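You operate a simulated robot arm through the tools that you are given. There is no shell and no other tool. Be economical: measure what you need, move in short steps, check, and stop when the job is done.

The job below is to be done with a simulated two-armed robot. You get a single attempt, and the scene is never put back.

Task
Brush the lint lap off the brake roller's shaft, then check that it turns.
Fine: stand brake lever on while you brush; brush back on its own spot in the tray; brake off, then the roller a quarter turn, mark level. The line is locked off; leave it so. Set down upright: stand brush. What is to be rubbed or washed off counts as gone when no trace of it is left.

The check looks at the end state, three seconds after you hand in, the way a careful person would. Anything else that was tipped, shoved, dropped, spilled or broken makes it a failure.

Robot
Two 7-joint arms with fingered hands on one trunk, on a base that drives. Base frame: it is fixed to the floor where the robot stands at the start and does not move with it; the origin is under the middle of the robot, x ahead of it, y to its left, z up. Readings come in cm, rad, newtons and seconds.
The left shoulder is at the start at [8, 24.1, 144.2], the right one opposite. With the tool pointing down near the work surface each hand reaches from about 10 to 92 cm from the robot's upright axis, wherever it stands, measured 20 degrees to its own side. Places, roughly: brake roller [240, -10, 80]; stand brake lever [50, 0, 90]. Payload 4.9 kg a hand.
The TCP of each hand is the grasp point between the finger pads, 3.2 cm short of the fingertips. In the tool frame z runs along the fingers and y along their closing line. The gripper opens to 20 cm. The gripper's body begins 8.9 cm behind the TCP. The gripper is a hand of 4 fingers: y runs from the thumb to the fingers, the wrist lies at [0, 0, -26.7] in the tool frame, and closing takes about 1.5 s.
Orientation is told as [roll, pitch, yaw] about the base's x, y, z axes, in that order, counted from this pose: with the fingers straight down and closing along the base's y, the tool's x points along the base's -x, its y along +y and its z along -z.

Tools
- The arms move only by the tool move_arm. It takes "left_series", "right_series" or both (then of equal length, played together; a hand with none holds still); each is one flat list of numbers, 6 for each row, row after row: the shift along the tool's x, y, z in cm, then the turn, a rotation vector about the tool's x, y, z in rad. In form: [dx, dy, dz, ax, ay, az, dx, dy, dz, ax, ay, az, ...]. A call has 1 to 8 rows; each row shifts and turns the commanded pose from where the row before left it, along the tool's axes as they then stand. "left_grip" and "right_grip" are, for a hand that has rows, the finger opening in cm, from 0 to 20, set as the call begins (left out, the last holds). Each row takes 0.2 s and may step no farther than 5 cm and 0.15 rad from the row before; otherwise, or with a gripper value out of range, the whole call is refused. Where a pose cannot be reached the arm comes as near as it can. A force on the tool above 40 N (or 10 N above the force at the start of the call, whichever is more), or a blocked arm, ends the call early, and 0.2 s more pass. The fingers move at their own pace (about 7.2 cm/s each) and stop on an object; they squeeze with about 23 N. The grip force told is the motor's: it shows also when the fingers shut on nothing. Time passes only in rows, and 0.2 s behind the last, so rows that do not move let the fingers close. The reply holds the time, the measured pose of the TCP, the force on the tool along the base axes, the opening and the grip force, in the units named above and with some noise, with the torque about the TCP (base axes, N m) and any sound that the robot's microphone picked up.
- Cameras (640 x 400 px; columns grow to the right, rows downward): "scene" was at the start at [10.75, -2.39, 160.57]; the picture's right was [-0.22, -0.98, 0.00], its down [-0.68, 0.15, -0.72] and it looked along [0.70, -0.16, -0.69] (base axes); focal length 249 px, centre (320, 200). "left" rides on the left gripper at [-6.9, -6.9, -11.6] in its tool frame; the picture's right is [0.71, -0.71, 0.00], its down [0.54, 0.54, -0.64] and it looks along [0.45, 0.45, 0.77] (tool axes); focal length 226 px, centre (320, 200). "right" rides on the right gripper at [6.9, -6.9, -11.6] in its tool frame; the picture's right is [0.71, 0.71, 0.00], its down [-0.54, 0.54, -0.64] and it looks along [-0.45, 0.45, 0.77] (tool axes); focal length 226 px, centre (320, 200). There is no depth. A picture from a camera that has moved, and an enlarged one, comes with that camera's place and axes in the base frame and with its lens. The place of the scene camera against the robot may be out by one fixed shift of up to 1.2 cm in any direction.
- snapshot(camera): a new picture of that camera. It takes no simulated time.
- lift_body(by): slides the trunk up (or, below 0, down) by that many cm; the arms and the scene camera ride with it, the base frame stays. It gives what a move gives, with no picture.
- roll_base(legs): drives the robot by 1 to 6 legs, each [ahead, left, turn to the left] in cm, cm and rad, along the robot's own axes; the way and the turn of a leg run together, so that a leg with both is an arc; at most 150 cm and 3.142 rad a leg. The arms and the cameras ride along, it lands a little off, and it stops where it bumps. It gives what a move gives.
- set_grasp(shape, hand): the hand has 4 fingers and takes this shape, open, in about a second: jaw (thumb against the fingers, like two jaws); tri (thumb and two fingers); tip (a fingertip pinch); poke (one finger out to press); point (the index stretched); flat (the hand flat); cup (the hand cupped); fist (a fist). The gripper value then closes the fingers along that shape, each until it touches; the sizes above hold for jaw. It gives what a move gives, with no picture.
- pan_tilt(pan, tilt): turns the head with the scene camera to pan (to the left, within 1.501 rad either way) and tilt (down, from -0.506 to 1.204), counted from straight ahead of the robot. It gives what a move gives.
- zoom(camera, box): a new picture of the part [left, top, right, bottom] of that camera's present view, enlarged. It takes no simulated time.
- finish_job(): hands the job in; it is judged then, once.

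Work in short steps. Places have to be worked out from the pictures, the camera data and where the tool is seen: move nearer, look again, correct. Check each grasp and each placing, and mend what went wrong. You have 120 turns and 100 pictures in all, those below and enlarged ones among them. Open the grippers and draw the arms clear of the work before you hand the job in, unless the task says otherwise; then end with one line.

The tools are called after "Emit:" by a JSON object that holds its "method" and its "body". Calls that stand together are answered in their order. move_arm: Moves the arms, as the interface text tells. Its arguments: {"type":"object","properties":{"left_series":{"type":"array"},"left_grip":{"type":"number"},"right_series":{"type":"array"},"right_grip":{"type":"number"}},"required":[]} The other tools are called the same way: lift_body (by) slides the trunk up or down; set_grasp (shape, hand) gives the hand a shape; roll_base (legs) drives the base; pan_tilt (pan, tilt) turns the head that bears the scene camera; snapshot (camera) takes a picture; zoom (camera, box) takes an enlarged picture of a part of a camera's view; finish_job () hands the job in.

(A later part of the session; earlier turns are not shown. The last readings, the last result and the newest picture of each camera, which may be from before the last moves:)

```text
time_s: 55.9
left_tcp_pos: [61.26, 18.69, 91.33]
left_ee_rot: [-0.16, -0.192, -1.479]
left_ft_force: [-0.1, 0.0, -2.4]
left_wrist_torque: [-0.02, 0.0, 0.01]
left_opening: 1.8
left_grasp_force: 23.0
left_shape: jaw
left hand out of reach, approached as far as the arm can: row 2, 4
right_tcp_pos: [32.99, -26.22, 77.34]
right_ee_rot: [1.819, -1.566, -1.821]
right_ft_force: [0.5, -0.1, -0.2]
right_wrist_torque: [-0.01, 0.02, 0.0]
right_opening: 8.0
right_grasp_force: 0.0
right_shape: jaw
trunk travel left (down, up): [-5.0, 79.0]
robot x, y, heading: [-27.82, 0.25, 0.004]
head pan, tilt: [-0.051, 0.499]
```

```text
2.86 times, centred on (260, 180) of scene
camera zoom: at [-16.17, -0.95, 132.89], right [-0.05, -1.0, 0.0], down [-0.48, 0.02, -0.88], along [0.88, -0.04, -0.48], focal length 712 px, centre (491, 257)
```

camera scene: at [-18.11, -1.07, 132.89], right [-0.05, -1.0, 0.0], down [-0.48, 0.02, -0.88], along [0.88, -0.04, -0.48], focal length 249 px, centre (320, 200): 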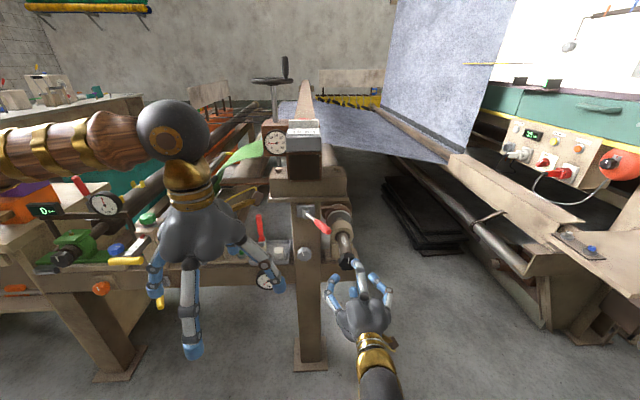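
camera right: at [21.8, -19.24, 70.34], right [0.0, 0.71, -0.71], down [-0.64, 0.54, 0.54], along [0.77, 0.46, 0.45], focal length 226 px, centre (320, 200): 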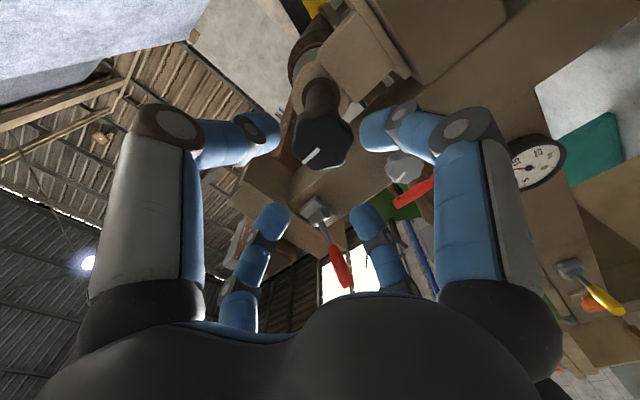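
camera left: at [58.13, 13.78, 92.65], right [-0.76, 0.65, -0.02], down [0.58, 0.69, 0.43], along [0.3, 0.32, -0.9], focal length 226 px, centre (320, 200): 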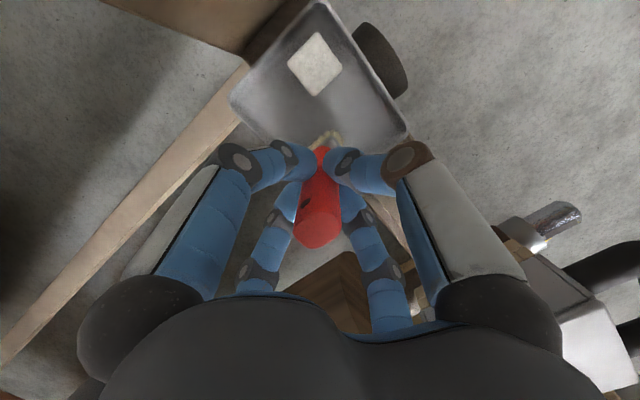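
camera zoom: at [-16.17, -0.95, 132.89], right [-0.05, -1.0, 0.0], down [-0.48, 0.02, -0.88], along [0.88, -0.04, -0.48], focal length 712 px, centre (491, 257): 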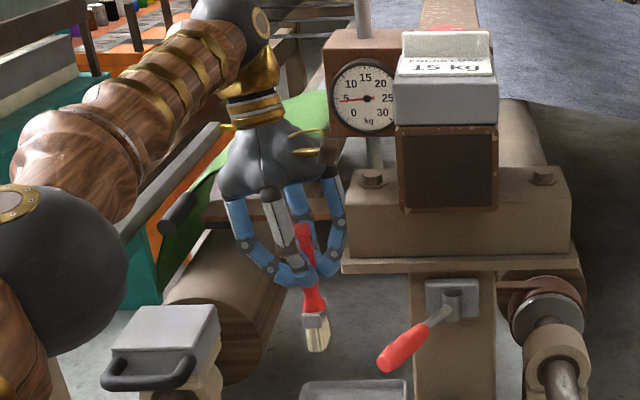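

The brush is lifted cleanly. Raising the trunk 16 cm is the simplest safe way to height; then I move the hand back toward the robot.

Emit:
{"method": "lift_body", "body": {"by": 16}}

Emit:
{"method": "move_arm", "body": {"left_series": [0.4, -4.4, 0.62, 0, 0, 0, 0.4, -4.4, 0.62, 0, 0, 0, 0.4, -4.4, 0.62, 0, 0, 0, 0.4, -4.4, 0.62, 0, 0, 0, 0.4, -4.4, 0.62, 0, 0, 0]}}

Emit:
{"method": "snapshot", "body": {"camera": "scene"}}

```text
time_s: 57.7
left_tcp_pos: [61.43, 18.58, 107.34]
left_ee_rot: [-0.161, -0.193, -1.481]
left_ft_force: [-0.6, 0.5, -0.8]
left_wrist_torque: [-0.03, -0.01, 0.0]
left_opening: 1.82
left_grasp_force: 23.3
left_shape: jaw
right_tcp_pos: [33.08, -26.19, 93.21]
right_ee_rot: [1.595, -1.565, -1.595]
right_ft_force: [0.6, 0.0, -0.9]
right_wrist_torque: [-0.01, 0.01, -0.04]
right_opening: 8.0
right_grasp_force: 0.1
right_shape: jaw
trunk travel left (down, up): [-21.0, 63.0]
robot x, y, heading: [-27.73, 0.08, 0.001]
head pan, tilt: [-0.051, 0.499]
```

```text
time_s: 58.9
left_tcp_pos: [38.97, 18.45, 107.41]
left_ee_rot: [-0.159, -0.192, -1.481]
left_ft_force: [0.4, 0.5, -1.1]
left_wrist_torque: [0.04, -0.05, -0.03]
left_opening: 1.81
left_grasp_force: 22.5
left_shape: jaw
right_tcp_pos: [33.11, -26.2, 93.43]
right_ee_rot: [1.841, -1.566, -1.841]
right_ft_force: [-0.7, -0.6, 0.1]
right_wrist_torque: [0.02, 0.0, -0.04]
right_opening: 7.97
right_grasp_force: 0.0
right_shape: jaw
trunk travel left (down, up): [-21.0, 63.0]
robot x, y, heading: [-28.0, -0.13, 0.002]
head pan, tilt: [-0.051, 0.499]
```

```text
34 pictures are left
camera scene: at [-16.23, -1.09, 148.9], right [-0.05, -1.0, 0.0], down [-0.48, 0.02, -0.88], along [0.88, -0.04, -0.48], focal length 249 px, centre (320, 200)
```

scene: 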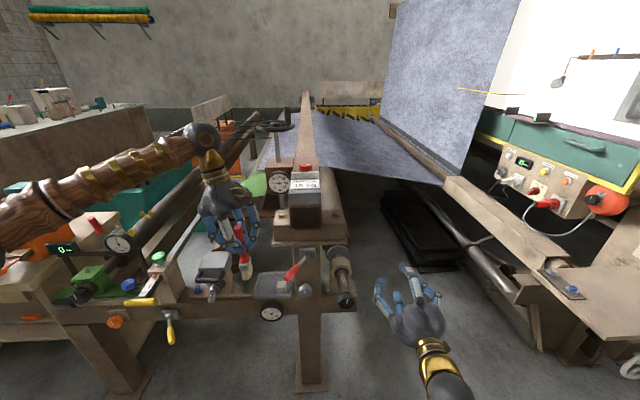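

Now tilt the brush bristles-forward (−0.9 rad about base y) and move the right hand away to the right.

Emit:
{"method": "move_arm", "body": {"left_series": [0, 0, 0, -0.146, -0.008, 0.029, 0, 0, 0, -0.146, -0.008, 0.029, 0, 0, 0, -0.146, -0.008, 0.029, 0, 0, 0, -0.146, -0.008, 0.029, 0, 0, 0, -0.146, -0.008, 0.029, 0, 0, 0, -0.146, -0.008, 0.029], "right_series": [0, -3, 0, 0, 0, 0, 0, -3, 0, 0, 0, 0, 0, -3, 0, 0, 0, 0, 0, -3, 0, 0, 0, 0, 0, -3, 0, 0, 0, 0, 0, -3, 0, 0, 0, 0]}}

Emit:
{"method": "zoom", "body": {"camera": "scene", "box": [180, 120, 400, 300]}}

Emit:
{"method": "snapshot", "body": {"camera": "left"}}

```text
time_s: 60.3
left_tcp_pos: [39.05, 18.49, 107.53]
left_ee_rot: [0.754, -0.188, -1.659]
left_ft_force: [-0.6, 0.4, -1.1]
left_wrist_torque: [-0.03, 0.09, -0.04]
left_opening: 1.84
left_grasp_force: 22.7
left_shape: jaw
right_tcp_pos: [33.08, -44.3, 93.28]
right_ee_rot: [1.897, -1.564, -1.894]
right_ft_force: [-0.6, -0.2, -0.1]
right_wrist_torque: [-0.02, -0.01, 0.04]
right_opening: 7.96
right_grasp_force: 0.1
right_shape: jaw
trunk travel left (down, up): [-21.0, 63.0]
robot x, y, heading: [-27.97, -0.29, 0.003]
head pan, tilt: [-0.051, 0.499]
```

```text
2.22 times, centred on (290, 210) of scene
camera zoom: at [-16.18, -1.13, 148.9], right [-0.05, -1.0, 0.0], down [-0.48, 0.02, -0.88], along [0.88, -0.04, -0.48], focal length 554 px, centre (387, 178)
```

zoom: 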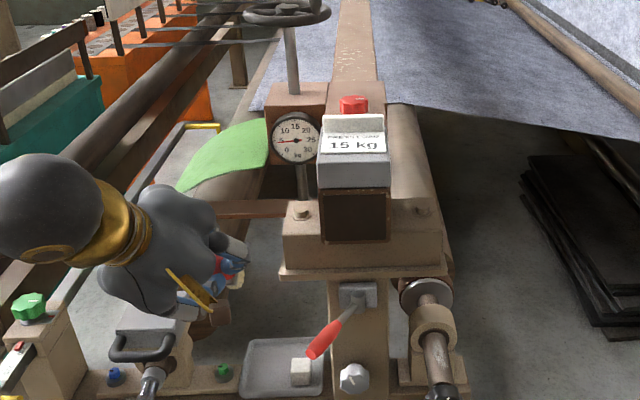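

```text
32 pictures are left
camera left: at [25.58, 13.57, 112.54], right [-0.46, 0.65, -0.61], down [0.02, 0.69, 0.72], along [0.89, 0.32, -0.33], focal length 226 px, centre (320, 200)
```

left: 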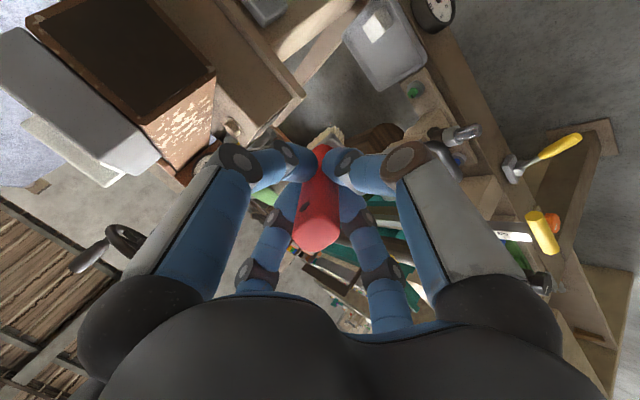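

Brush tilt is right; bristle tip ≈ TCP + (7.9, −1, −8.6). I carry it across at height to above the shaft, keeping clear of lever and plate.

Emit:
{"method": "move_arm", "body": {"left_series": [-4.26, -0.45, 0.65, 0, 0, 0, -4.26, -0.45, 0.65, 0, 0, 0, -4.26, -0.45, 0.65, 0, 0, 0, -4.26, -0.45, 0.65, 0, 0, 0, -4.26, -0.45, 0.65, 0, 0, 0, -4.26, -0.45, 0.65, 0, 0, 0, -4.26, -0.45, 0.65, 0, 0, 0]}}

Emit:
{"method": "zoom", "body": {"camera": "scene", "box": [240, 120, 420, 270]}}

Emit:
{"method": "snapshot", "body": {"camera": "left"}}

```text
time_s: 61.9
left_tcp_pos: [37.22, -12.03, 107.79]
left_ee_rot: [0.751, -0.189, -1.657]
left_ft_force: [-1.3, -0.4, -0.7]
left_wrist_torque: [0.05, 0.07, 0.0]
left_opening: 1.82
left_grasp_force: 22.5
left_shape: jaw
right_tcp_pos: [33.11, -44.37, 93.1]
right_ee_rot: [1.616, -1.563, -1.616]
right_ft_force: [-0.2, -0.3, -0.2]
right_wrist_torque: [-0.04, -0.01, 0.02]
right_opening: 7.99
right_grasp_force: 0.0
right_shape: jaw
trunk travel left (down, up): [-21.0, 63.0]
robot x, y, heading: [-28.05, -0.09, 0.001]
head pan, tilt: [-0.051, 0.499]
```

```text
2.67 times, centred on (330, 195) of scene
camera zoom: at [-16.07, -1.35, 148.88], right [-0.05, -1.0, 0.0], down [-0.48, 0.03, -0.88], along [0.88, -0.04, -0.48], focal length 665 px, centre (293, 213)
```

zoom: 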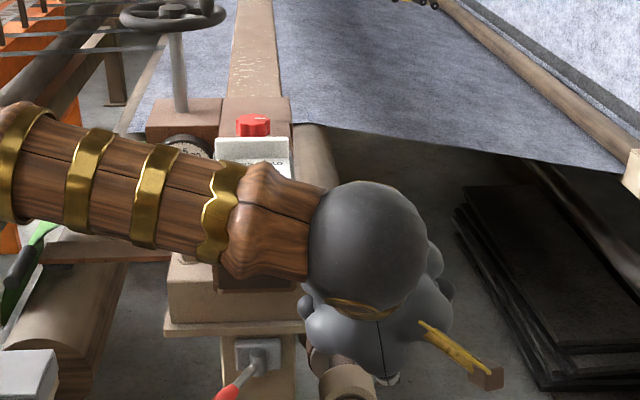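

```text
30 pictures are left
camera left: at [23.9, -16.89, 112.77], right [-0.46, 0.65, -0.6], down [0.02, 0.69, 0.72], along [0.89, 0.33, -0.33], focal length 226 px, centre (320, 200)
```

left: 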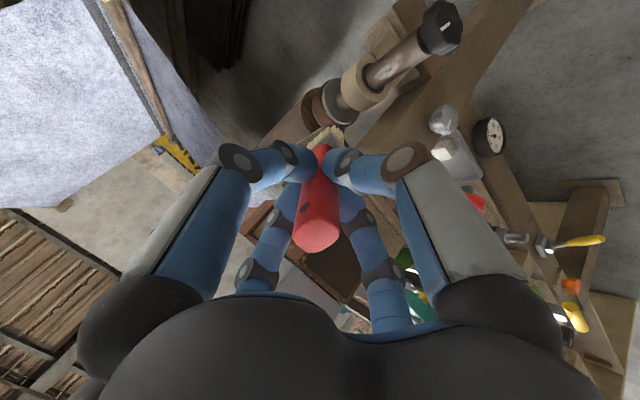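

The wrist camera shows lint along x≈46–54, y≈−12.5 on the shaft. I lower until the bristles are ~2 cm above the shaft near the front.

Emit:
{"method": "move_arm", "body": {"left_series": [0.85, -2.2, 2.7, 0, 0, 0, 0.85, -2.2, 2.7, 0, 0, 0, 0.85, -2.2, 2.7, 0, 0, 0, 0.85, -2.2, 2.7, 0, 0, 0, 0.85, -2.2, 2.7, 0, 0, 0]}}

Emit:
{"method": "snapshot", "body": {"camera": "left"}}

```text
time_s: 63.1
left_tcp_pos: [38.54, -10.83, 89.82]
left_ee_rot: [0.751, -0.188, -1.657]
left_ft_force: [0.1, -0.3, -1.2]
left_wrist_torque: [0.01, 0.1, -0.01]
left_opening: 1.83
left_grasp_force: 23.0
left_shape: jaw
right_tcp_pos: [33.14, -44.23, 93.07]
right_ee_rot: [1.551, -1.567, -1.553]
right_ft_force: [0.2, -0.1, -0.1]
right_wrist_torque: [0.02, 0.0, -0.04]
right_opening: 8.01
right_grasp_force: 0.1
right_shape: jaw
trunk travel left (down, up): [-21.0, 63.0]
robot x, y, heading: [-27.99, -0.42, 0.002]
head pan, tilt: [-0.051, 0.499]
```

```text
29 pictures are left
camera left: at [25.12, -15.78, 94.84], right [-0.46, 0.65, -0.61], down [0.02, 0.69, 0.72], along [0.89, 0.32, -0.33], focal length 226 px, centre (320, 200)
```

left: 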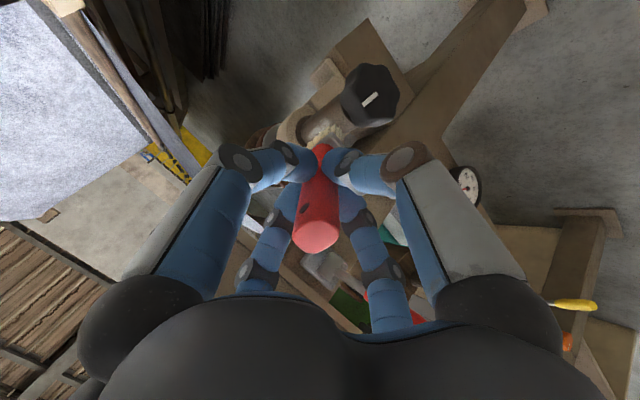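

Bristles are just over the shaft. I lower in half‑centimetre steps to contact.

Emit:
{"method": "move_arm", "body": {"left_series": [0.1, -0.34, 0.36, 0, 0, 0, 0.1, -0.34, 0.36, 0, 0, 0, 0.1, -0.34, 0.36, 0, 0, 0, 0.1, -0.34, 0.36, 0, 0, 0]}}

Emit:
{"method": "zoom", "body": {"camera": "left", "box": [250, 50, 420, 180]}}

```text
time_s: 64.1
left_tcp_pos: [38.39, -10.88, 87.98]
left_ee_rot: [0.751, -0.188, -1.656]
left_ft_force: [-2.3, 1.0, 10.2]
left_wrist_torque: [-0.1, -0.84, 0.07]
left_opening: 1.81
left_grasp_force: 22.5
left_shape: jaw
right_tcp_pos: [33.0, -44.25, 93.29]
right_ee_rot: [1.889, -1.566, -1.888]
right_ft_force: [-0.3, -0.6, 0.7]
right_wrist_torque: [0.01, 0.03, -0.02]
right_opening: 7.98
right_grasp_force: 0.1
right_shape: jaw
trunk travel left (down, up): [-21.0, 63.0]
robot x, y, heading: [-27.95, -0.35, 0.002]
head pan, tilt: [-0.051, 0.499]
```

```text
3.08 times, centred on (335, 115) of left
camera zoom: at [25.0, -15.77, 92.96], right [-0.46, 0.65, -0.61], down [0.02, 0.69, 0.72], along [0.89, 0.32, -0.33], focal length 696 px, centre (274, 462)
```

zoom: 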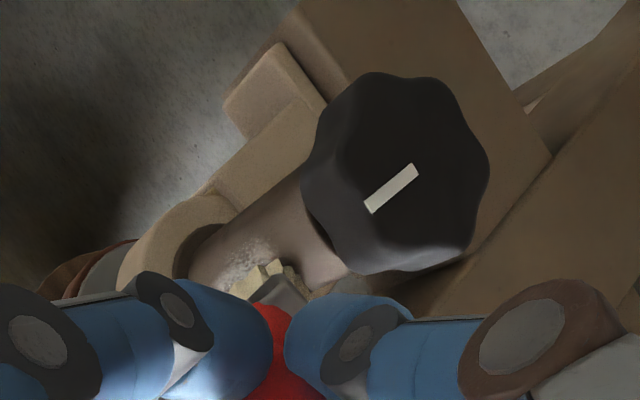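

Contact at about 10 N. I ease slightly and stroke along the shaft toward the bearing and back.

Emit:
{"method": "move_arm", "body": {"left_series": [0.06, 1.24, 0.73, 0, 0, 0, 0.12, 1.03, 0.94, 0, 0, 0, 0.12, 1.03, 0.94, 0, 0, 0, 0.12, 1.03, 0.94, 0, 0, 0, -0.12, -1.03, -0.94, 0, 0, 0, -0.12, -1.03, -0.94, 0, 0, 0, -0.12, -1.03, -0.94, 0, 0, 0, -0.12, -1.03, -0.94, 0, 0, 0]}}

Emit:
{"method": "zoom", "body": {"camera": "left", "box": [250, 50, 420, 180]}}

```text
time_s: 65.9
left_tcp_pos: [38.64, -10.82, 88.09]
left_ee_rot: [0.749, -0.189, -1.656]
left_ft_force: [-0.1, 1.0, 3.8]
left_wrist_torque: [0.0, -0.43, 0.02]
left_opening: 1.82
left_grasp_force: 23.2
left_shape: jaw
right_tcp_pos: [33.03, -44.24, 93.28]
right_ee_rot: [1.746, -1.565, -1.747]
right_ft_force: [1.4, 0.5, -0.3]
right_wrist_torque: [0.02, -0.02, 0.04]
right_opening: 7.98
right_grasp_force: 0.2
right_shape: jaw
trunk travel left (down, up): [-21.0, 63.0]
robot x, y, heading: [-28.05, -0.4, -0.002]
head pan, tilt: [-0.051, 0.499]
```

```text
3.08 times, centred on (335, 115) of left
camera zoom: at [25.1, -15.85, 93.14], right [-0.46, 0.65, -0.61], down [0.02, 0.69, 0.72], along [0.89, 0.32, -0.33], focal length 696 px, centre (274, 462)
```

zoom: 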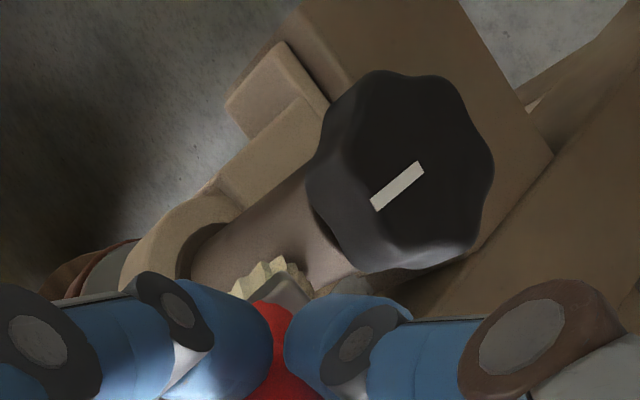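

Most lint on the seen side is gone. I do two more passes shifted to the right and to the left of the crown.

Emit:
{"method": "move_arm", "body": {"left_series": [-1.1, -0.8, -0.3, 0, 0, 0, 0.12, 1.1, 1.0, 0, 0, 0, 0.12, 1.15, 1.05, 0, 0, 0, 0.12, 1.15, 1.05, 0, 0, 0, 0.12, 1.15, 1.05, 0, 0, 0, -0.17, -1.65, -1.5, 0, 0, 0, -0.17, -1.65, -1.5, 0, 0, 0, -0.12, -1.1, -1.0, 0, 0, 0]}}

Emit:
{"method": "move_arm", "body": {"left_series": [2.1, 0.1, -0.4, 0, 0, 0, 0.12, 1.1, 1.0, 0, 0, 0, 0.12, 1.15, 1.05, 0, 0, 0, 0.12, 1.15, 1.05, 0, 0, 0, 0.12, 1.15, 1.05, 0, 0, 0, -0.17, -1.65, -1.5, 0, 0, 0, -0.17, -1.65, -1.5, 0, 0, 0, -0.12, -1.1, -1.0, 0, 0, 0]}}

Emit:
{"method": "move_arm", "body": {"left_series": [-1.05, 0.2, 0.1, 0, 0, 0, 0.12, 1.1, 1.0, 0, 0, 0, 0.12, 1.15, 1.05, 0, 0, 0, 0.12, 1.15, 1.05, 0, 0, 0, 0.12, 1.15, 1.05, 0, 0, 0, -0.17, -1.65, -1.5, 0, 0, 0, -0.17, -1.65, -1.5, 0, 0, 0, -0.12, -1.1, -1.0, 0, 0, 0]}}

```text
time_s: 67.7
left_tcp_pos: [37.88, -11.87, 87.91]
left_ee_rot: [0.751, -0.187, -1.658]
left_ft_force: [0.4, -0.3, 5.0]
left_wrist_torque: [0.01, -0.58, 0.01]
left_opening: 1.82
left_grasp_force: 23.5
left_shape: jaw
right_tcp_pos: [33.06, -44.19, 93.15]
right_ee_rot: [1.767, -1.566, -1.769]
right_ft_force: [-0.4, 0.2, 0.4]
right_wrist_torque: [0.02, 0.03, -0.01]
right_opening: 7.99
right_grasp_force: 0.0
right_shape: jaw
trunk travel left (down, up): [-21.0, 63.0]
robot x, y, heading: [-27.8, 0.16, 0.003]
head pan, tilt: [-0.051, 0.499]
```

```text
time_s: 69.5
left_tcp_pos: [37.9, -9.71, 87.97]
left_ee_rot: [0.75, -0.189, -1.658]
left_ft_force: [2.5, 1.0, 2.8]
left_wrist_torque: [-0.02, -0.37, 0.03]
left_opening: 1.79
left_grasp_force: 23.5
left_shape: jaw
right_tcp_pos: [33.05, -44.21, 93.25]
right_ee_rot: [1.727, -1.565, -1.725]
right_ft_force: [-0.1, 0.2, -0.4]
right_wrist_torque: [0.02, 0.0, -0.01]
right_opening: 7.99
right_grasp_force: 0.0
right_shape: jaw
trunk travel left (down, up): [-21.0, 63.0]
robot x, y, heading: [-28.01, 0.12, -0.001]
head pan, tilt: [-0.051, 0.499]
```

```text
time_s: 71.3
left_tcp_pos: [38.36, -10.78, 88.08]
left_ee_rot: [0.75, -0.187, -1.659]
left_ft_force: [1.2, 0.3, 1.3]
left_wrist_torque: [0.04, -0.2, 0.05]
left_opening: 1.85
left_grasp_force: 22.9
left_shape: jaw
right_tcp_pos: [33.05, -44.23, 93.23]
right_ee_rot: [1.722, -1.567, -1.723]
right_ft_force: [-1.1, -0.3, 0.7]
right_wrist_torque: [0.0, -0.01, -0.01]
right_opening: 7.99
right_grasp_force: 0.1
right_shape: jaw
trunk travel left (down, up): [-21.0, 63.0]
robot x, y, heading: [-27.92, 0.08, 0.0]
head pan, tilt: [-0.051, 0.499]
```

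I lift the brush away to inspect the shaft.

Emit:
{"method": "move_arm", "body": {"left_series": [-1.01, 2.46, -2.93, 0, 0, 0, -1.01, 2.46, -2.93, 0, 0, 0, -1.01, 2.46, -2.93, 0, 0, 0, -1.01, 2.46, -2.93, 0, 0, 0, -1.01, 2.46, -2.93, 0, 0, 0]}}

Emit:
{"method": "zoom", "body": {"camera": "left", "box": [270, 0, 490, 160]}}

```text
time_s: 72.5
left_tcp_pos: [37.11, -12.08, 107.96]
left_ee_rot: [0.75, -0.189, -1.657]
left_ft_force: [-1.4, -0.6, -0.8]
left_wrist_torque: [-0.01, 0.03, 0.0]
left_opening: 1.84
left_grasp_force: 23.5
left_shape: jaw
right_tcp_pos: [33.01, -44.25, 93.15]
right_ee_rot: [1.808, -1.566, -1.809]
right_ft_force: [-0.3, -0.5, 0.0]
right_wrist_torque: [0.04, 0.06, 0.03]
right_opening: 8.0
right_grasp_force: 0.0
right_shape: jaw
trunk travel left (down, up): [-21.0, 63.0]
robot x, y, heading: [-27.96, 0.18, 0.003]
head pan, tilt: [-0.051, 0.499]
```

```text
2.50 times, centred on (380, 80) of left
camera zoom: at [23.76, -17.0, 112.98], right [-0.46, 0.65, -0.61], down [0.02, 0.69, 0.72], along [0.89, 0.32, -0.33], focal length 565 px, centre (170, 500)
```

zoom: 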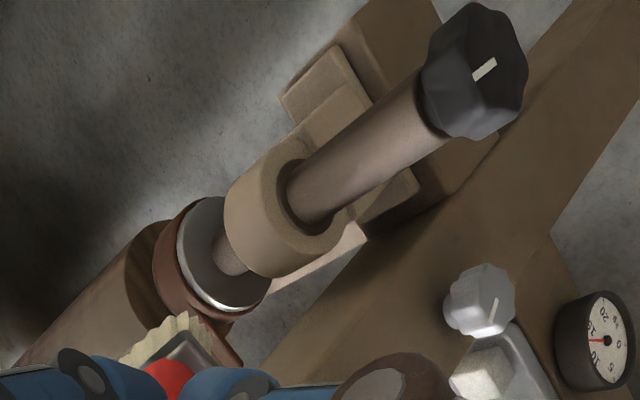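

Shaft looks clean from above, brake held. Now bring the brush back: reverse the transit, and stand the hand upright again.

Emit:
{"method": "move_arm", "body": {"left_series": [4.26, 0.45, -0.65, 0, 0, 0, 4.26, 0.45, -0.65, 0, 0, 0, 4.26, 0.45, -0.65, 0, 0, 0, 4.26, 0.45, -0.65, 0, 0, 0, 4.26, 0.45, -0.65, 0, 0, 0, 4.26, 0.45, -0.65, 0, 0, 0, 4.26, 0.45, -0.65, 0, 0, 0]}}

Emit:
{"method": "move_arm", "body": {"left_series": [0, 0, 0, 0.146, 0.008, -0.029, 0, 0, 0, 0.146, 0.008, -0.029, 0, 0, 0, 0.146, 0.008, -0.029, 0, 0, 0, 0.146, 0.008, -0.029, 0, 0, 0, 0.146, 0.008, -0.029, 0, 0, 0, 0.146, 0.008, -0.029]}}

Emit:
{"method": "roll_base", "body": {"legs": [[7, 0, 0]]}}

```text
time_s: 74.1
left_tcp_pos: [39.04, 18.26, 107.73]
left_ee_rot: [0.752, -0.187, -1.658]
left_ft_force: [-0.2, 0.9, -0.3]
left_wrist_torque: [0.04, 0.04, 0.02]
left_opening: 1.83
left_grasp_force: 23.2
left_shape: jaw
right_tcp_pos: [32.98, -44.14, 93.28]
right_ee_rot: [1.905, -1.566, -1.906]
right_ft_force: [-0.8, -0.1, 0.5]
right_wrist_torque: [0.0, 0.02, -0.01]
right_opening: 8.01
right_grasp_force: 0.0
right_shape: jaw
trunk travel left (down, up): [-21.0, 63.0]
robot x, y, heading: [-28.21, 0.19, 0.005]
head pan, tilt: [-0.051, 0.499]
```

```text
time_s: 75.5
left_tcp_pos: [39.29, 18.27, 107.62]
left_ee_rot: [-0.166, -0.194, -1.478]
left_ft_force: [-0.5, -1.2, -1.3]
left_wrist_torque: [0.01, 0.03, 0.01]
left_opening: 1.81
left_grasp_force: 23.2
left_shape: jaw
right_tcp_pos: [33.13, -44.31, 92.97]
right_ee_rot: [1.423, -1.566, -1.423]
right_ft_force: [-0.7, -0.3, -0.1]
right_wrist_torque: [-0.01, 0.0, 0.0]
right_opening: 8.01
right_grasp_force: 0.1
right_shape: jaw
trunk travel left (down, up): [-21.0, 63.0]
robot x, y, heading: [-27.68, -0.05, 0.001]
head pan, tilt: [-0.051, 0.499]
```

```text
time_s: 76.5
left_tcp_pos: [46.24, 18.16, 107.63]
left_ee_rot: [-0.164, -0.192, -1.481]
left_ft_force: [0.3, 0.6, -1.6]
left_wrist_torque: [0.02, 0.02, -0.01]
left_opening: 1.82
left_grasp_force: 23.1
left_shape: jaw
right_tcp_pos: [40.09, -44.21, 93.16]
right_ee_rot: [1.508, -1.565, -1.509]
right_ft_force: [0.4, 0.1, -1.1]
right_wrist_torque: [0.02, -0.05, 0.02]
right_opening: 7.97
right_grasp_force: 0.0
right_shape: jaw
trunk travel left (down, up): [-21.0, 63.0]
robot x, y, heading: [-21.09, 0.07, -0.001]
head pan, tilt: [-0.051, 0.499]
```

Hand is upright again with the same orientation. Move over the tray spot, still well above it.

Emit:
{"method": "move_arm", "body": {"left_series": [0.1, 3.5, 1.07, 0, 0, 0, 0.1, 3.5, 1.07, 0, 0, 0, 0.1, 3.5, 1.07, 0, 0, 0, 0.1, 3.5, 1.07, 0, 0, 0, 0.1, 3.5, 1.07, 0, 0, 0]}}

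Emit:
{"method": "snapshot", "body": {"camera": "left"}}

```text
time_s: 77.7
left_tcp_pos: [62.65, 18.48, 99.38]
left_ee_rot: [-0.165, -0.193, -1.48]
left_ft_force: [0.5, -0.7, -0.9]
left_wrist_torque: [0.04, 0.03, 0.0]
left_opening: 1.83
left_grasp_force: 23.0
left_shape: jaw
right_tcp_pos: [40.23, -44.37, 93.07]
right_ee_rot: [1.448, -1.565, -1.449]
right_ft_force: [0.3, -0.3, 0.3]
right_wrist_torque: [-0.01, 0.0, 0.02]
right_opening: 7.98
right_grasp_force: 0.0
right_shape: jaw
trunk travel left (down, up): [-21.0, 63.0]
robot x, y, heading: [-20.44, -0.44, 0.004]
head pan, tilt: [-0.051, 0.499]
```

```text
25 pictures are left
camera left: at [58.2, 13.65, 113.09], right [-0.76, 0.65, -0.02], down [0.58, 0.69, 0.43], along [0.3, 0.32, -0.9], focal length 226 px, centre (320, 200)
```

left: 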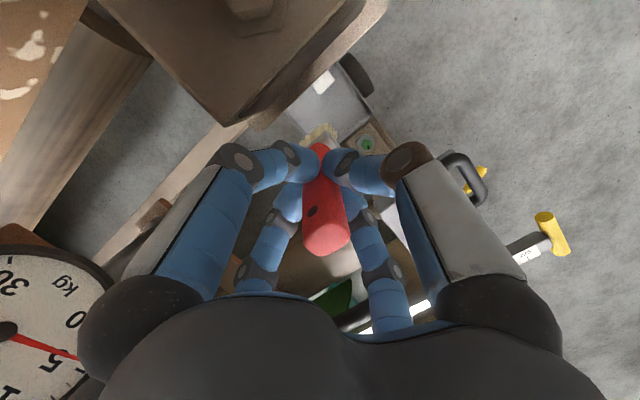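

The brush has turned slightly (~0.1 rad) in the grip during brushing. I counter-rotate the hand by that and lower to about 2 cm above the tray.

Emit:
{"method": "move_arm", "body": {"left_series": [0, 0, 0, 0.027, 0.079, -0.018, 0.62, 0.52, 3.2, 0, 0, 0, 0.62, 0.52, 3.2, 0, 0, 0, 0.62, 0.52, 3.2, 0, 0, 0, 0.62, 0.52, 3.2, 0, 0, 0, 0.62, 0.52, 3.2, 0, 0, 0, 0, 0, 0, 0, 0, 0]}}

Emit:
{"method": "snapshot", "body": {"camera": "left"}}

Emit:
{"method": "zoom", "body": {"camera": "scene", "box": [210, 190, 350, 310]}}

```text
time_s: 79.3
left_tcp_pos: [62.06, 19.7, 83.22]
left_ee_rot: [-0.19, -0.112, -1.477]
left_ft_force: [-0.2, -0.1, -0.8]
left_wrist_torque: [-0.01, -0.02, 0.02]
left_opening: 1.85
left_grasp_force: 23.9
left_shape: jaw
right_tcp_pos: [40.0, -44.29, 93.22]
right_ee_rot: [1.748, -1.565, -1.748]
right_ft_force: [-0.3, 0.2, -0.2]
right_wrist_torque: [0.0, 0.02, 0.0]
right_opening: 8.03
right_grasp_force: 0.0
right_shape: jaw
trunk travel left (down, up): [-21.0, 63.0]
robot x, y, heading: [-20.81, -0.03, -0.001]
head pan, tilt: [-0.051, 0.499]
```

```text
24 pictures are left
camera left: at [57.98, 13.83, 96.58], right [-0.76, 0.65, 0.05], down [0.59, 0.66, 0.47], along [0.27, 0.39, -0.88], focal length 226 px, centre (320, 200)
```

left: 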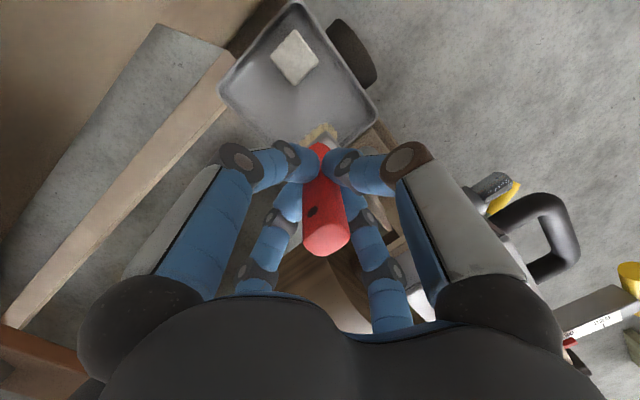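

```text
3.33 times, centred on (280, 250) of scene
camera zoom: at [-9.11, -1.08, 148.89], right [-0.05, -1.0, 0.0], down [-0.48, 0.02, -0.88], along [0.88, -0.04, -0.48], focal length 831 px, centre (453, 33)
```

zoom: 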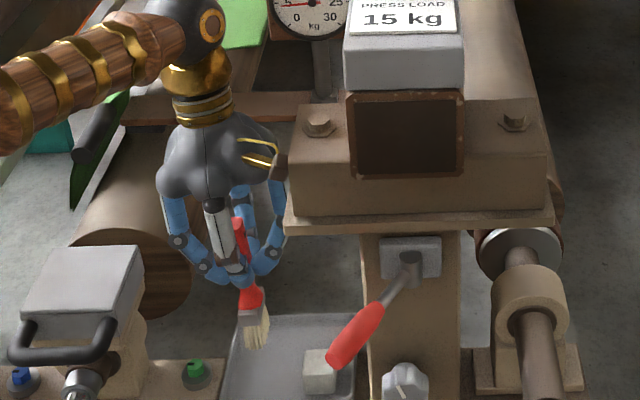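

Geometry check: brush bottom sits at TCP + (−2, −1.2, −12), lean like the original. I correct the position and lower gently to the tray.

Emit:
{"method": "move_arm", "body": {"left_series": [-0.79, 1.0, 2.46, 0, 0, 0, 0.04, 0.07, 0.39, 0, 0, 0, 0.04, 0.07, 0.39, 0, 0, 0, 0.04, 0.07, 0.39, 0, 0, 0, 0, 0, 0, 0, 0, 0]}}

Emit:
{"method": "zoom", "body": {"camera": "scene", "box": [210, 190, 350, 310]}}

```text
time_s: 80.5
left_tcp_pos: [62.58, 18.72, 79.42]
left_ee_rot: [-0.189, -0.113, -1.478]
left_ft_force: [0.2, 0.1, -1.7]
left_wrist_torque: [0.01, 0.03, 0.0]
left_opening: 1.83
left_grasp_force: 22.9
left_shape: jaw
right_tcp_pos: [40.11, -44.21, 93.29]
right_ee_rot: [1.676, -1.566, -1.675]
right_ft_force: [0.8, 0.2, 0.2]
right_wrist_torque: [0.0, -0.04, -0.01]
right_opening: 8.01
right_grasp_force: 0.0
right_shape: jaw
trunk travel left (down, up): [-21.0, 63.0]
robot x, y, heading: [-20.98, 0.18, -0.0]
head pan, tilt: [-0.051, 0.499]
```

```text
3.33 times, centred on (280, 250) of scene
camera zoom: at [-9.06, -1.08, 148.89], right [-0.05, -1.0, 0.0], down [-0.48, 0.02, -0.88], along [0.88, -0.04, -0.48], focal length 831 px, centre (453, 33)
```

zoom: 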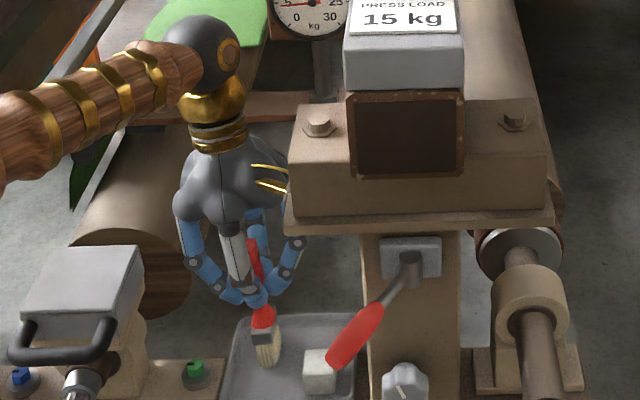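

Not yet touching. Small further steps down.

Emit:
{"method": "move_arm", "body": {"left_series": [0.02, 0.036, 0.2, 0, 0, 0, 0.02, 0.036, 0.2, 0, 0, 0, 0.01, 0.018, 0.1, 0, 0, 0]}}

```text
time_s: 81.3
left_tcp_pos: [62.53, 18.65, 79.05]
left_ee_rot: [-0.189, -0.111, -1.474]
left_ft_force: [-1.7, -0.2, 5.7]
left_wrist_torque: [0.0, -0.02, -0.02]
left_opening: 1.82
left_grasp_force: 22.9
left_shape: jaw
right_tcp_pos: [40.03, -44.23, 93.25]
right_ee_rot: [1.793, -1.565, -1.793]
right_ft_force: [0.7, -0.6, -0.3]
right_wrist_torque: [0.0, 0.02, 0.0]
right_opening: 8.0
right_grasp_force: 0.1
right_shape: jaw
trunk travel left (down, up): [-21.0, 63.0]
robot x, y, heading: [-21.09, 0.06, -0.003]
head pan, tilt: [-0.051, 0.499]
```

Contact (≈7 N) at nearly the original height. I open only slightly, leaving the digits as a cage while the brush settles.

Emit:
{"method": "move_arm", "body": {"left_series": [0, 0, 0, 0, 0, 0, 0, 0, 0, 0, 0, 0, 0, 0, 0, 0, 0, 0], "left_grip": 3}}

Emit:
{"method": "snapshot", "body": {"camera": "left"}}

Emit:
{"method": "zoom", "body": {"camera": "scene", "box": [230, 230, 320, 310]}}

```text
time_s: 82.1
left_tcp_pos: [62.46, 18.73, 78.95]
left_ee_rot: [-0.19, -0.112, -1.477]
left_ft_force: [0.0, -0.2, -0.5]
left_wrist_torque: [-0.01, -0.01, -0.02]
left_opening: 3.0
left_grasp_force: 0.0
left_shape: jaw
right_tcp_pos: [40.09, -44.29, 93.06]
right_ee_rot: [1.695, -1.566, -1.696]
right_ft_force: [-0.2, -0.9, 0.0]
right_wrist_torque: [0.02, 0.0, 0.02]
right_opening: 8.01
right_grasp_force: 0.1
right_shape: jaw
trunk travel left (down, up): [-21.0, 63.0]
robot x, y, heading: [-20.99, -0.21, 0.002]
head pan, tilt: [-0.051, 0.499]
```

```text
21 pictures are left
camera left: at [58.54, 12.86, 92.35], right [-0.76, 0.65, 0.05], down [0.59, 0.66, 0.47], along [0.27, 0.39, -0.88], focal length 226 px, centre (320, 200)
```

left: 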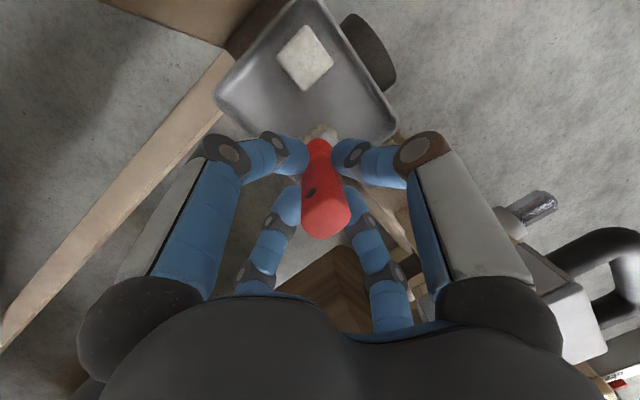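

```text
5.00 times, centred on (275, 270) of scene
camera zoom: at [-9.07, -1.08, 148.89], right [-0.05, -1.0, 0.0], down [-0.48, 0.02, -0.88], along [0.88, -0.04, -0.48], focal length 1247 px, centre (545, -150)
```

zoom: 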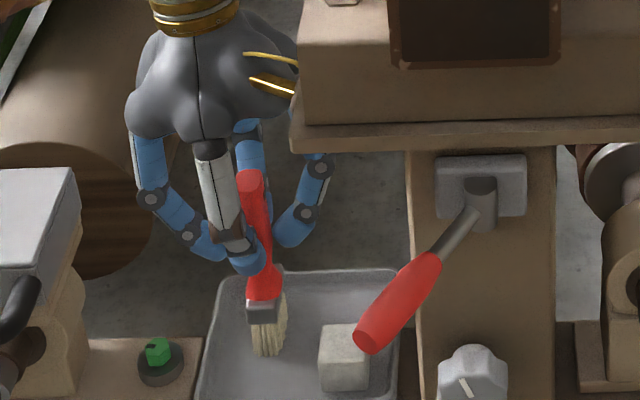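

The brush stands on its own, within ~0.7 cm of its old spot. I open fully and raise the hand straight off.

Emit:
{"method": "move_arm", "body": {"left_series": [0, 0, 0, 0, 0, 0, 0, 0, 0, 0, 0, 0, 0, 0, 0, 0, 0, 0, 0, 0, 0, 0, 0, 0], "left_grip": 7.5}}

Emit:
{"method": "snapshot", "body": {"camera": "left"}}

```text
time_s: 83.1
left_tcp_pos: [62.59, 18.68, 79.01]
left_ee_rot: [-0.191, -0.111, -1.476]
left_ft_force: [0.7, -0.6, 0.5]
left_wrist_torque: [-0.01, 0.02, 0.02]
left_opening: 7.44
left_grasp_force: 0.2
left_shape: jaw
right_tcp_pos: [40.1, -44.27, 93.17]
right_ee_rot: [1.679, -1.566, -1.681]
right_ft_force: [0.2, 0.0, 1.0]
right_wrist_torque: [-0.01, -0.03, 0.0]
right_opening: 8.01
right_grasp_force: 0.1
right_shape: jaw
trunk travel left (down, up): [-21.0, 63.0]
robot x, y, heading: [-20.79, 0.04, 0.005]
head pan, tilt: [-0.051, 0.499]
```

```text
19 pictures are left
camera left: at [58.55, 12.86, 92.36], right [-0.76, 0.65, 0.05], down [0.59, 0.66, 0.47], along [0.27, 0.39, -0.88], focal length 226 px, centre (320, 200)
```

left: 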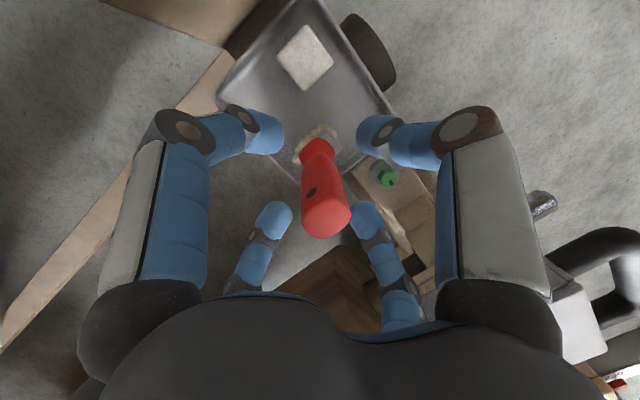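

Clear all round. Raise straight up, then back out.

Emit:
{"method": "move_arm", "body": {"left_series": [-0.32, -0.53, -2.9, 0, 0, 0, -0.37, -0.62, -3.42, 0, 0, 0, -0.37, -0.62, -3.42, 0, 0, 0, -0.43, -0.71, -3.9, 0, 0, 0, -0.43, -0.71, -3.9, 0, 0, 0, 0.4, -3.9, 0.7, 0, 0, 0, 0.45, -4.4, 0.76, 0, 0, 0, 0.45, -4.4, 0.76, 0, 0, 0]}}

Emit:
{"method": "move_arm", "body": {"left_series": [0.45, -4.4, 0.76, 0, 0, 0, 2.45, -4.2, 0.76, 0, 0, 0, 3, -3.5, 0.76, 0, 0, 0, 3, -3.5, 0.76, 0, 0, 0]}}

Emit:
{"method": "zoom", "body": {"camera": "scene", "box": [200, 180, 400, 330]}}

```text
time_s: 84.9
left_tcp_pos: [49.72, 18.95, 97.1]
left_ee_rot: [-0.189, -0.111, -1.477]
left_ft_force: [-0.8, 0.4, 1.3]
left_wrist_torque: [0.01, -0.02, -0.02]
left_opening: 7.45
left_grasp_force: 0.0
left_shape: jaw
right_tcp_pos: [40.02, -44.25, 93.31]
right_ee_rot: [1.945, -1.566, -1.947]
right_ft_force: [0.3, 0.8, 0.6]
right_wrist_torque: [-0.02, 0.02, -0.02]
right_opening: 8.01
right_grasp_force: 0.1
right_shape: jaw
trunk travel left (down, up): [-21.0, 63.0]
robot x, y, heading: [-20.67, -0.26, -0.004]
head pan, tilt: [-0.051, 0.499]
```

```text
time_s: 85.9
left_tcp_pos: [32.86, 26.18, 95.94]
left_ee_rot: [-0.188, -0.114, -1.476]
left_ft_force: [0.1, -0.1, 0.3]
left_wrist_torque: [-0.02, -0.02, 0.0]
left_opening: 7.46
left_grasp_force: 0.1
left_shape: jaw
right_tcp_pos: [39.96, -44.28, 93.41]
right_ee_rot: [2.102, -1.566, -2.103]
right_ft_force: [-0.5, 0.9, 0.4]
right_wrist_torque: [-0.01, 0.03, -0.02]
right_opening: 7.99
right_grasp_force: 0.1
right_shape: jaw
trunk travel left (down, up): [-21.0, 63.0]
robot x, y, heading: [-21.08, -0.08, 0.001]
head pan, tilt: [-0.051, 0.499]
```

```text
2.67 times, centred on (300, 255) of scene
camera zoom: at [-9.29, -0.91, 148.91], right [-0.05, -1.0, 0.0], down [-0.48, 0.02, -0.88], along [0.88, -0.04, -0.48], focal length 665 px, centre (373, 53)
```

zoom: 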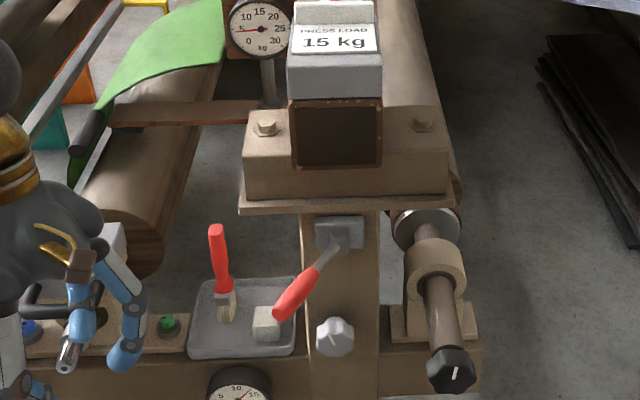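

Brush upright in its tray. Now back the base 9 cm and lower the trunk to the earlier working posture for the right hand, lifting the left hand meanwhile.

Emit:
{"method": "roll_base", "body": {"legs": [[-9, 0, 0]]}}

Emit:
{"method": "move_arm", "body": {"left_series": [1.5, -0.6, -3.5, 0, 0, 0, 1.5, -0.6, -3.5, 0, 0, 0, 1.5, -0.6, -3.5, 0, 0, 0, 1.5, -0.6, -3.5, 0, 0, 0]}}

Emit:
{"method": "lift_body", "body": {"by": -16}}

```text
time_s: 87.0
left_tcp_pos: [24.06, 26.21, 95.89]
left_ee_rot: [-0.192, -0.111, -1.475]
left_ft_force: [-0.6, 0.0, 0.0]
left_wrist_torque: [-0.02, -0.01, 0.01]
left_opening: 7.47
left_grasp_force: 0.0
left_shape: jaw
right_tcp_pos: [31.05, -44.24, 93.24]
right_ee_rot: [1.827, -1.566, -1.825]
right_ft_force: [-0.3, -0.2, 0.5]
right_wrist_torque: [0.02, -0.01, -0.01]
right_opening: 7.99
right_grasp_force: 0.1
right_shape: jaw
trunk travel left (down, up): [-21.0, 63.0]
robot x, y, heading: [-29.75, 0.18, -0.006]
head pan, tilt: [-0.051, 0.499]
```

```text
time_s: 88.0
left_tcp_pos: [23.59, 33.73, 109.22]
left_ee_rot: [-0.191, -0.112, -1.478]
left_ft_force: [0.1, 0.2, 0.1]
left_wrist_torque: [0.0, 0.01, 0.03]
left_opening: 7.49
left_grasp_force: 0.0
left_shape: jaw
right_tcp_pos: [31.0, -44.23, 93.2]
right_ee_rot: [1.827, -1.566, -1.828]
right_ft_force: [0.2, 1.0, 0.8]
right_wrist_torque: [0.01, 0.0, -0.01]
right_opening: 7.99
right_grasp_force: 0.1
right_shape: jaw
trunk travel left (down, up): [-21.0, 63.0]
robot x, y, heading: [-29.71, -0.05, -0.001]
head pan, tilt: [-0.051, 0.499]
```

```text
time_s: 89.9
left_tcp_pos: [23.76, 33.6, 93.19]
left_ee_rot: [-0.189, -0.112, -1.476]
left_ft_force: [-0.6, -0.5, 0.2]
left_wrist_torque: [-0.04, -0.02, -0.02]
left_opening: 7.48
left_grasp_force: 0.1
left_shape: jaw
right_tcp_pos: [31.04, -44.27, 77.25]
right_ee_rot: [1.736, -1.565, -1.739]
right_ft_force: [0.2, -0.5, -0.2]
right_wrist_torque: [0.01, -0.03, 0.0]
right_opening: 8.02
right_grasp_force: 0.1
right_shape: jaw
trunk travel left (down, up): [-5.0, 79.0]
robot x, y, heading: [-29.47, -0.02, 0.001]
head pan, tilt: [-0.051, 0.499]
```

The left hand, pointing down with digits closed, can push the lever back to the right. I bring it to the lever's left side first.

Emit:
{"method": "move_arm", "body": {"left_series": [-4.37, -0.3, 0.54, 0, 0, 0, -4.37, -0.3, 0.54, 0, 0, 0, -4.37, -0.3, 0.54, 0, 0, 0, -4.37, -0.3, 0.54, 0, 0, 0, -0.37, 4.45, -0.09, 0, 0, 0, -0.37, 4.45, -0.09, 0, 0, 0, -0.37, 4.45, -0.09, 0, 0, 0, -0.37, 4.45, -0.09, 0, 0, 0], "left_grip": 0}}

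Emit:
{"method": "zoom", "body": {"camera": "scene", "box": [220, 130, 400, 280]}}

```text
time_s: 91.7
left_tcp_pos: [41.56, 15.89, 90.37]
left_ee_rot: [-0.189, -0.111, -1.479]
left_ft_force: [1.0, 0.2, 0.3]
left_wrist_torque: [-0.01, 0.0, 0.0]
left_opening: 0.0
left_grasp_force: 23.0
left_shape: jaw
right_tcp_pos: [31.15, -44.41, 77.14]
right_ee_rot: [1.537, -1.563, -1.538]
right_ft_force: [0.0, 0.6, -0.9]
right_wrist_torque: [0.0, -0.03, -0.02]
right_opening: 7.98
right_grasp_force: 0.0
right_shape: jaw
trunk travel left (down, up): [-5.0, 79.0]
robot x, y, heading: [-29.8, -0.22, -0.005]
head pan, tilt: [-0.051, 0.499]
```

```text
2.67 times, centred on (310, 205) of scene
camera zoom: at [-17.91, -1.18, 132.87], right [-0.05, -1.0, 0.0], down [-0.48, 0.02, -0.88], along [0.88, -0.04, -0.48], focal length 665 px, centre (347, 187)
```

zoom: 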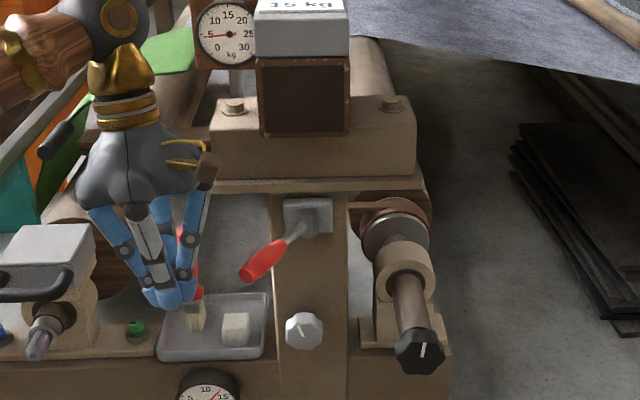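

Good height and clearance. Push right in steps.

Emit:
{"method": "move_arm", "body": {"left_series": [-2.98, -0.21, 0.37, 0, 0, 0, -1.99, -0.14, 0.24, 0, 0, 0, -1.49, -0.1, 0.18, 0, 0, 0, -1.49, -0.1, 0.18, 0, 0, 0, -1.49, -0.1, 0.18, 0, 0, 0, -1.49, -0.1, 0.18, 0, 0, 0, -1.49, -0.1, 0.18, 0, 0, 0, -1.49, -0.1, 0.18, 0, 0, 0]}}

Emit:
{"method": "move_arm", "body": {"left_series": [-1.2, -0.08, 0.15, 0, 0, 0, -1.2, -0.08, 0.15, 0, 0, 0, -1.0, -0.07, 0.12, 0, 0, 0]}}

Emit:
{"method": "zoom", "body": {"camera": "scene", "box": [220, 130, 400, 280]}}

```text
time_s: 93.5
left_tcp_pos: [41.61, 1.77, 90.53]
left_ee_rot: [-0.19, -0.111, -1.477]
left_ft_force: [0.6, 0.6, 0.0]
left_wrist_torque: [0.01, 0.02, 0.01]
left_opening: 0.0
left_grasp_force: 23.3
left_shape: jaw
right_tcp_pos: [31.06, -44.29, 77.05]
right_ee_rot: [1.672, -1.566, -1.674]
right_ft_force: [-0.3, -0.2, -0.3]
right_wrist_torque: [-0.02, 0.02, 0.01]
right_opening: 7.99
right_grasp_force: 0.0
right_shape: jaw
trunk travel left (down, up): [-5.0, 79.0]
robot x, y, heading: [-29.93, 0.26, 0.003]
head pan, tilt: [-0.051, 0.499]
```

```text
time_s: 94.3
left_tcp_pos: [41.47, -0.89, 90.59]
left_ee_rot: [-0.191, -0.11, -1.474]
left_ft_force: [-7.9, 25.5, 4.4]
left_wrist_torque: [-0.19, -0.05, 0.01]
left_opening: 0.02
left_grasp_force: 23.2
left_shape: jaw
right_tcp_pos: [31.09, -43.84, 77.43]
right_ee_rot: [2.05, -1.566, -2.047]
right_ft_force: [0.5, -0.4, -0.8]
right_wrist_torque: [-0.01, 0.0, 0.01]
right_opening: 8.01
right_grasp_force: 0.0
right_shape: jaw
trunk travel left (down, up): [-5.0, 79.0]
robot x, y, heading: [-29.72, 0.24, 0.004]
head pan, tilt: [-0.051, 0.499]
```

```text
2.67 times, centred on (310, 205) of scene
camera zoom: at [-18.15, -0.73, 132.91], right [-0.05, -1.0, 0.0], down [-0.48, 0.02, -0.88], along [0.88, -0.04, -0.48], focal length 665 px, centre (347, 187)
```

zoom: 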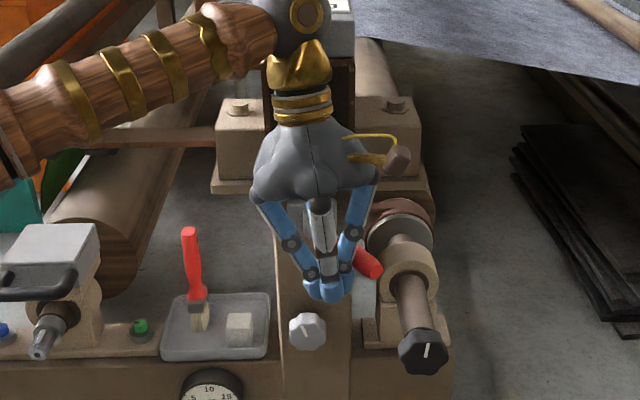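

Right stop reached (25 N): brake off. Withdraw the left hand to the left and back.

Emit:
{"method": "move_arm", "body": {"left_series": [1.99, 0.14, -0.24, 0, 0, 0, 2.5, -1.8, 0, 0, 0, 0, 0.45, -4.4, 0.76, 0, 0, 0, 0.45, -4.4, 0.76, 0, 0, 0, 0.45, -4.4, 0.76, 0, 0, 0, 4.5, 0.31, -0.55, 0, 0, 0, 4.5, 0.31, -0.55, 0, 0, 0, 4.5, 0.31, -0.55, 0, 0, 0]}}

Emit:
{"method": "move_arm", "body": {"left_series": [4.5, 0.31, -0.55, 0, 0, 0, 4.5, 0.31, -0.55, 0, 0, 0, 4.5, 0.31, -0.55, 0, 0, 0, 0, 0, 0, 0, 0, 0, 0, 0, 0, 0, 0, 0, 0, 0, 0, 0, 0, 0, 0, 0, 0, 0, 0, 0], "left_grip": 8, "right_series": [0, 4.5, 0, 0, 0, 0, 0, 4.5, 0, 0, 0, 0, 0, 4.5, 0, 0, 0, 0, 0, 4.5, 0, 0, 0, 0, 0, 4.5, 0, 0, 0, 0, 0, 4.5, 0, 0, 0, 0, 0, 4.5, 0, 0, 0, 0]}}

Emit:
{"method": "snapshot", "body": {"camera": "right"}}

Emit:
{"method": "zoom", "body": {"camera": "scene", "box": [220, 150, 400, 290]}}

```text
time_s: 96.1
left_tcp_pos: [25.82, 16.73, 90.71]
left_ee_rot: [-0.191, -0.115, -1.478]
left_ft_force: [-0.3, 0.6, -0.7]
left_wrist_torque: [-0.05, 0.0, 0.0]
left_opening: 0.0
left_grasp_force: 22.9
left_shape: jaw
right_tcp_pos: [31.03, -44.31, 77.31]
right_ee_rot: [1.847, -1.568, -1.851]
right_ft_force: [-0.3, 0.4, -0.1]
right_wrist_torque: [0.0, 0.05, -0.03]
right_opening: 8.0
right_grasp_force: 0.1
right_shape: jaw
trunk travel left (down, up): [-5.0, 79.0]
robot x, y, heading: [-29.59, 0.1, -0.004]
head pan, tilt: [-0.051, 0.499]
```

```text
time_s: 97.7
left_tcp_pos: [25.91, 30.1, 90.57]
left_ee_rot: [-0.189, -0.111, -1.477]
left_ft_force: [0.2, 1.0, 0.4]
left_wrist_torque: [-0.02, 0.03, -0.01]
left_opening: 7.96
left_grasp_force: 0.0
left_shape: jaw
right_tcp_pos: [30.89, -12.79, 77.37]
right_ee_rot: [1.779, -1.567, -1.779]
right_ft_force: [-0.1, 0.2, 0.1]
right_wrist_torque: [0.0, -0.02, 0.0]
right_opening: 7.99
right_grasp_force: 0.1
right_shape: jaw
trunk travel left (down, up): [-5.0, 79.0]
robot x, y, heading: [-29.8, -0.03, 0.003]
head pan, tilt: [-0.051, 0.499]
```

```text
15 pictures are left
camera right: at [19.26, -19.54, 70.35], right [0.0, 0.71, -0.7], down [-0.64, 0.54, 0.54], along [0.77, 0.45, 0.46], focal length 226 px, centre (320, 200)
```

right: 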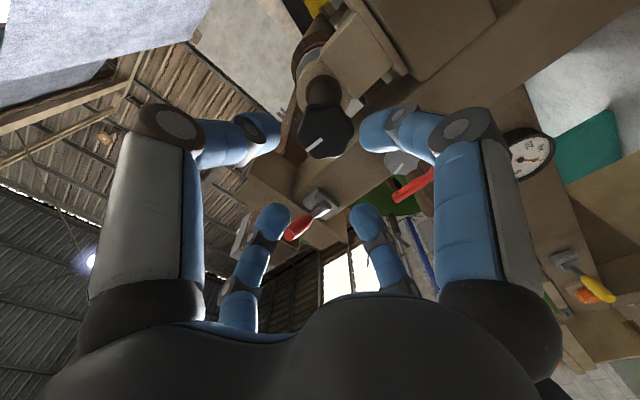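

```text
2.86 times, centred on (310, 220) of scene
camera zoom: at [-17.99, -0.99, 132.89], right [-0.05, -1.0, 0.0], down [-0.48, 0.02, -0.88], along [0.88, -0.04, -0.48], focal length 712 px, centre (349, 143)
```

zoom: 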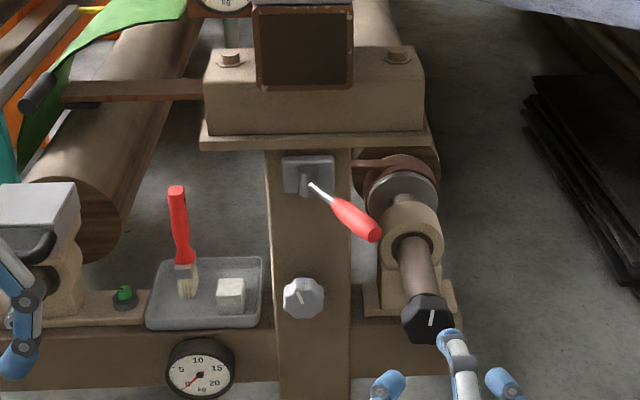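

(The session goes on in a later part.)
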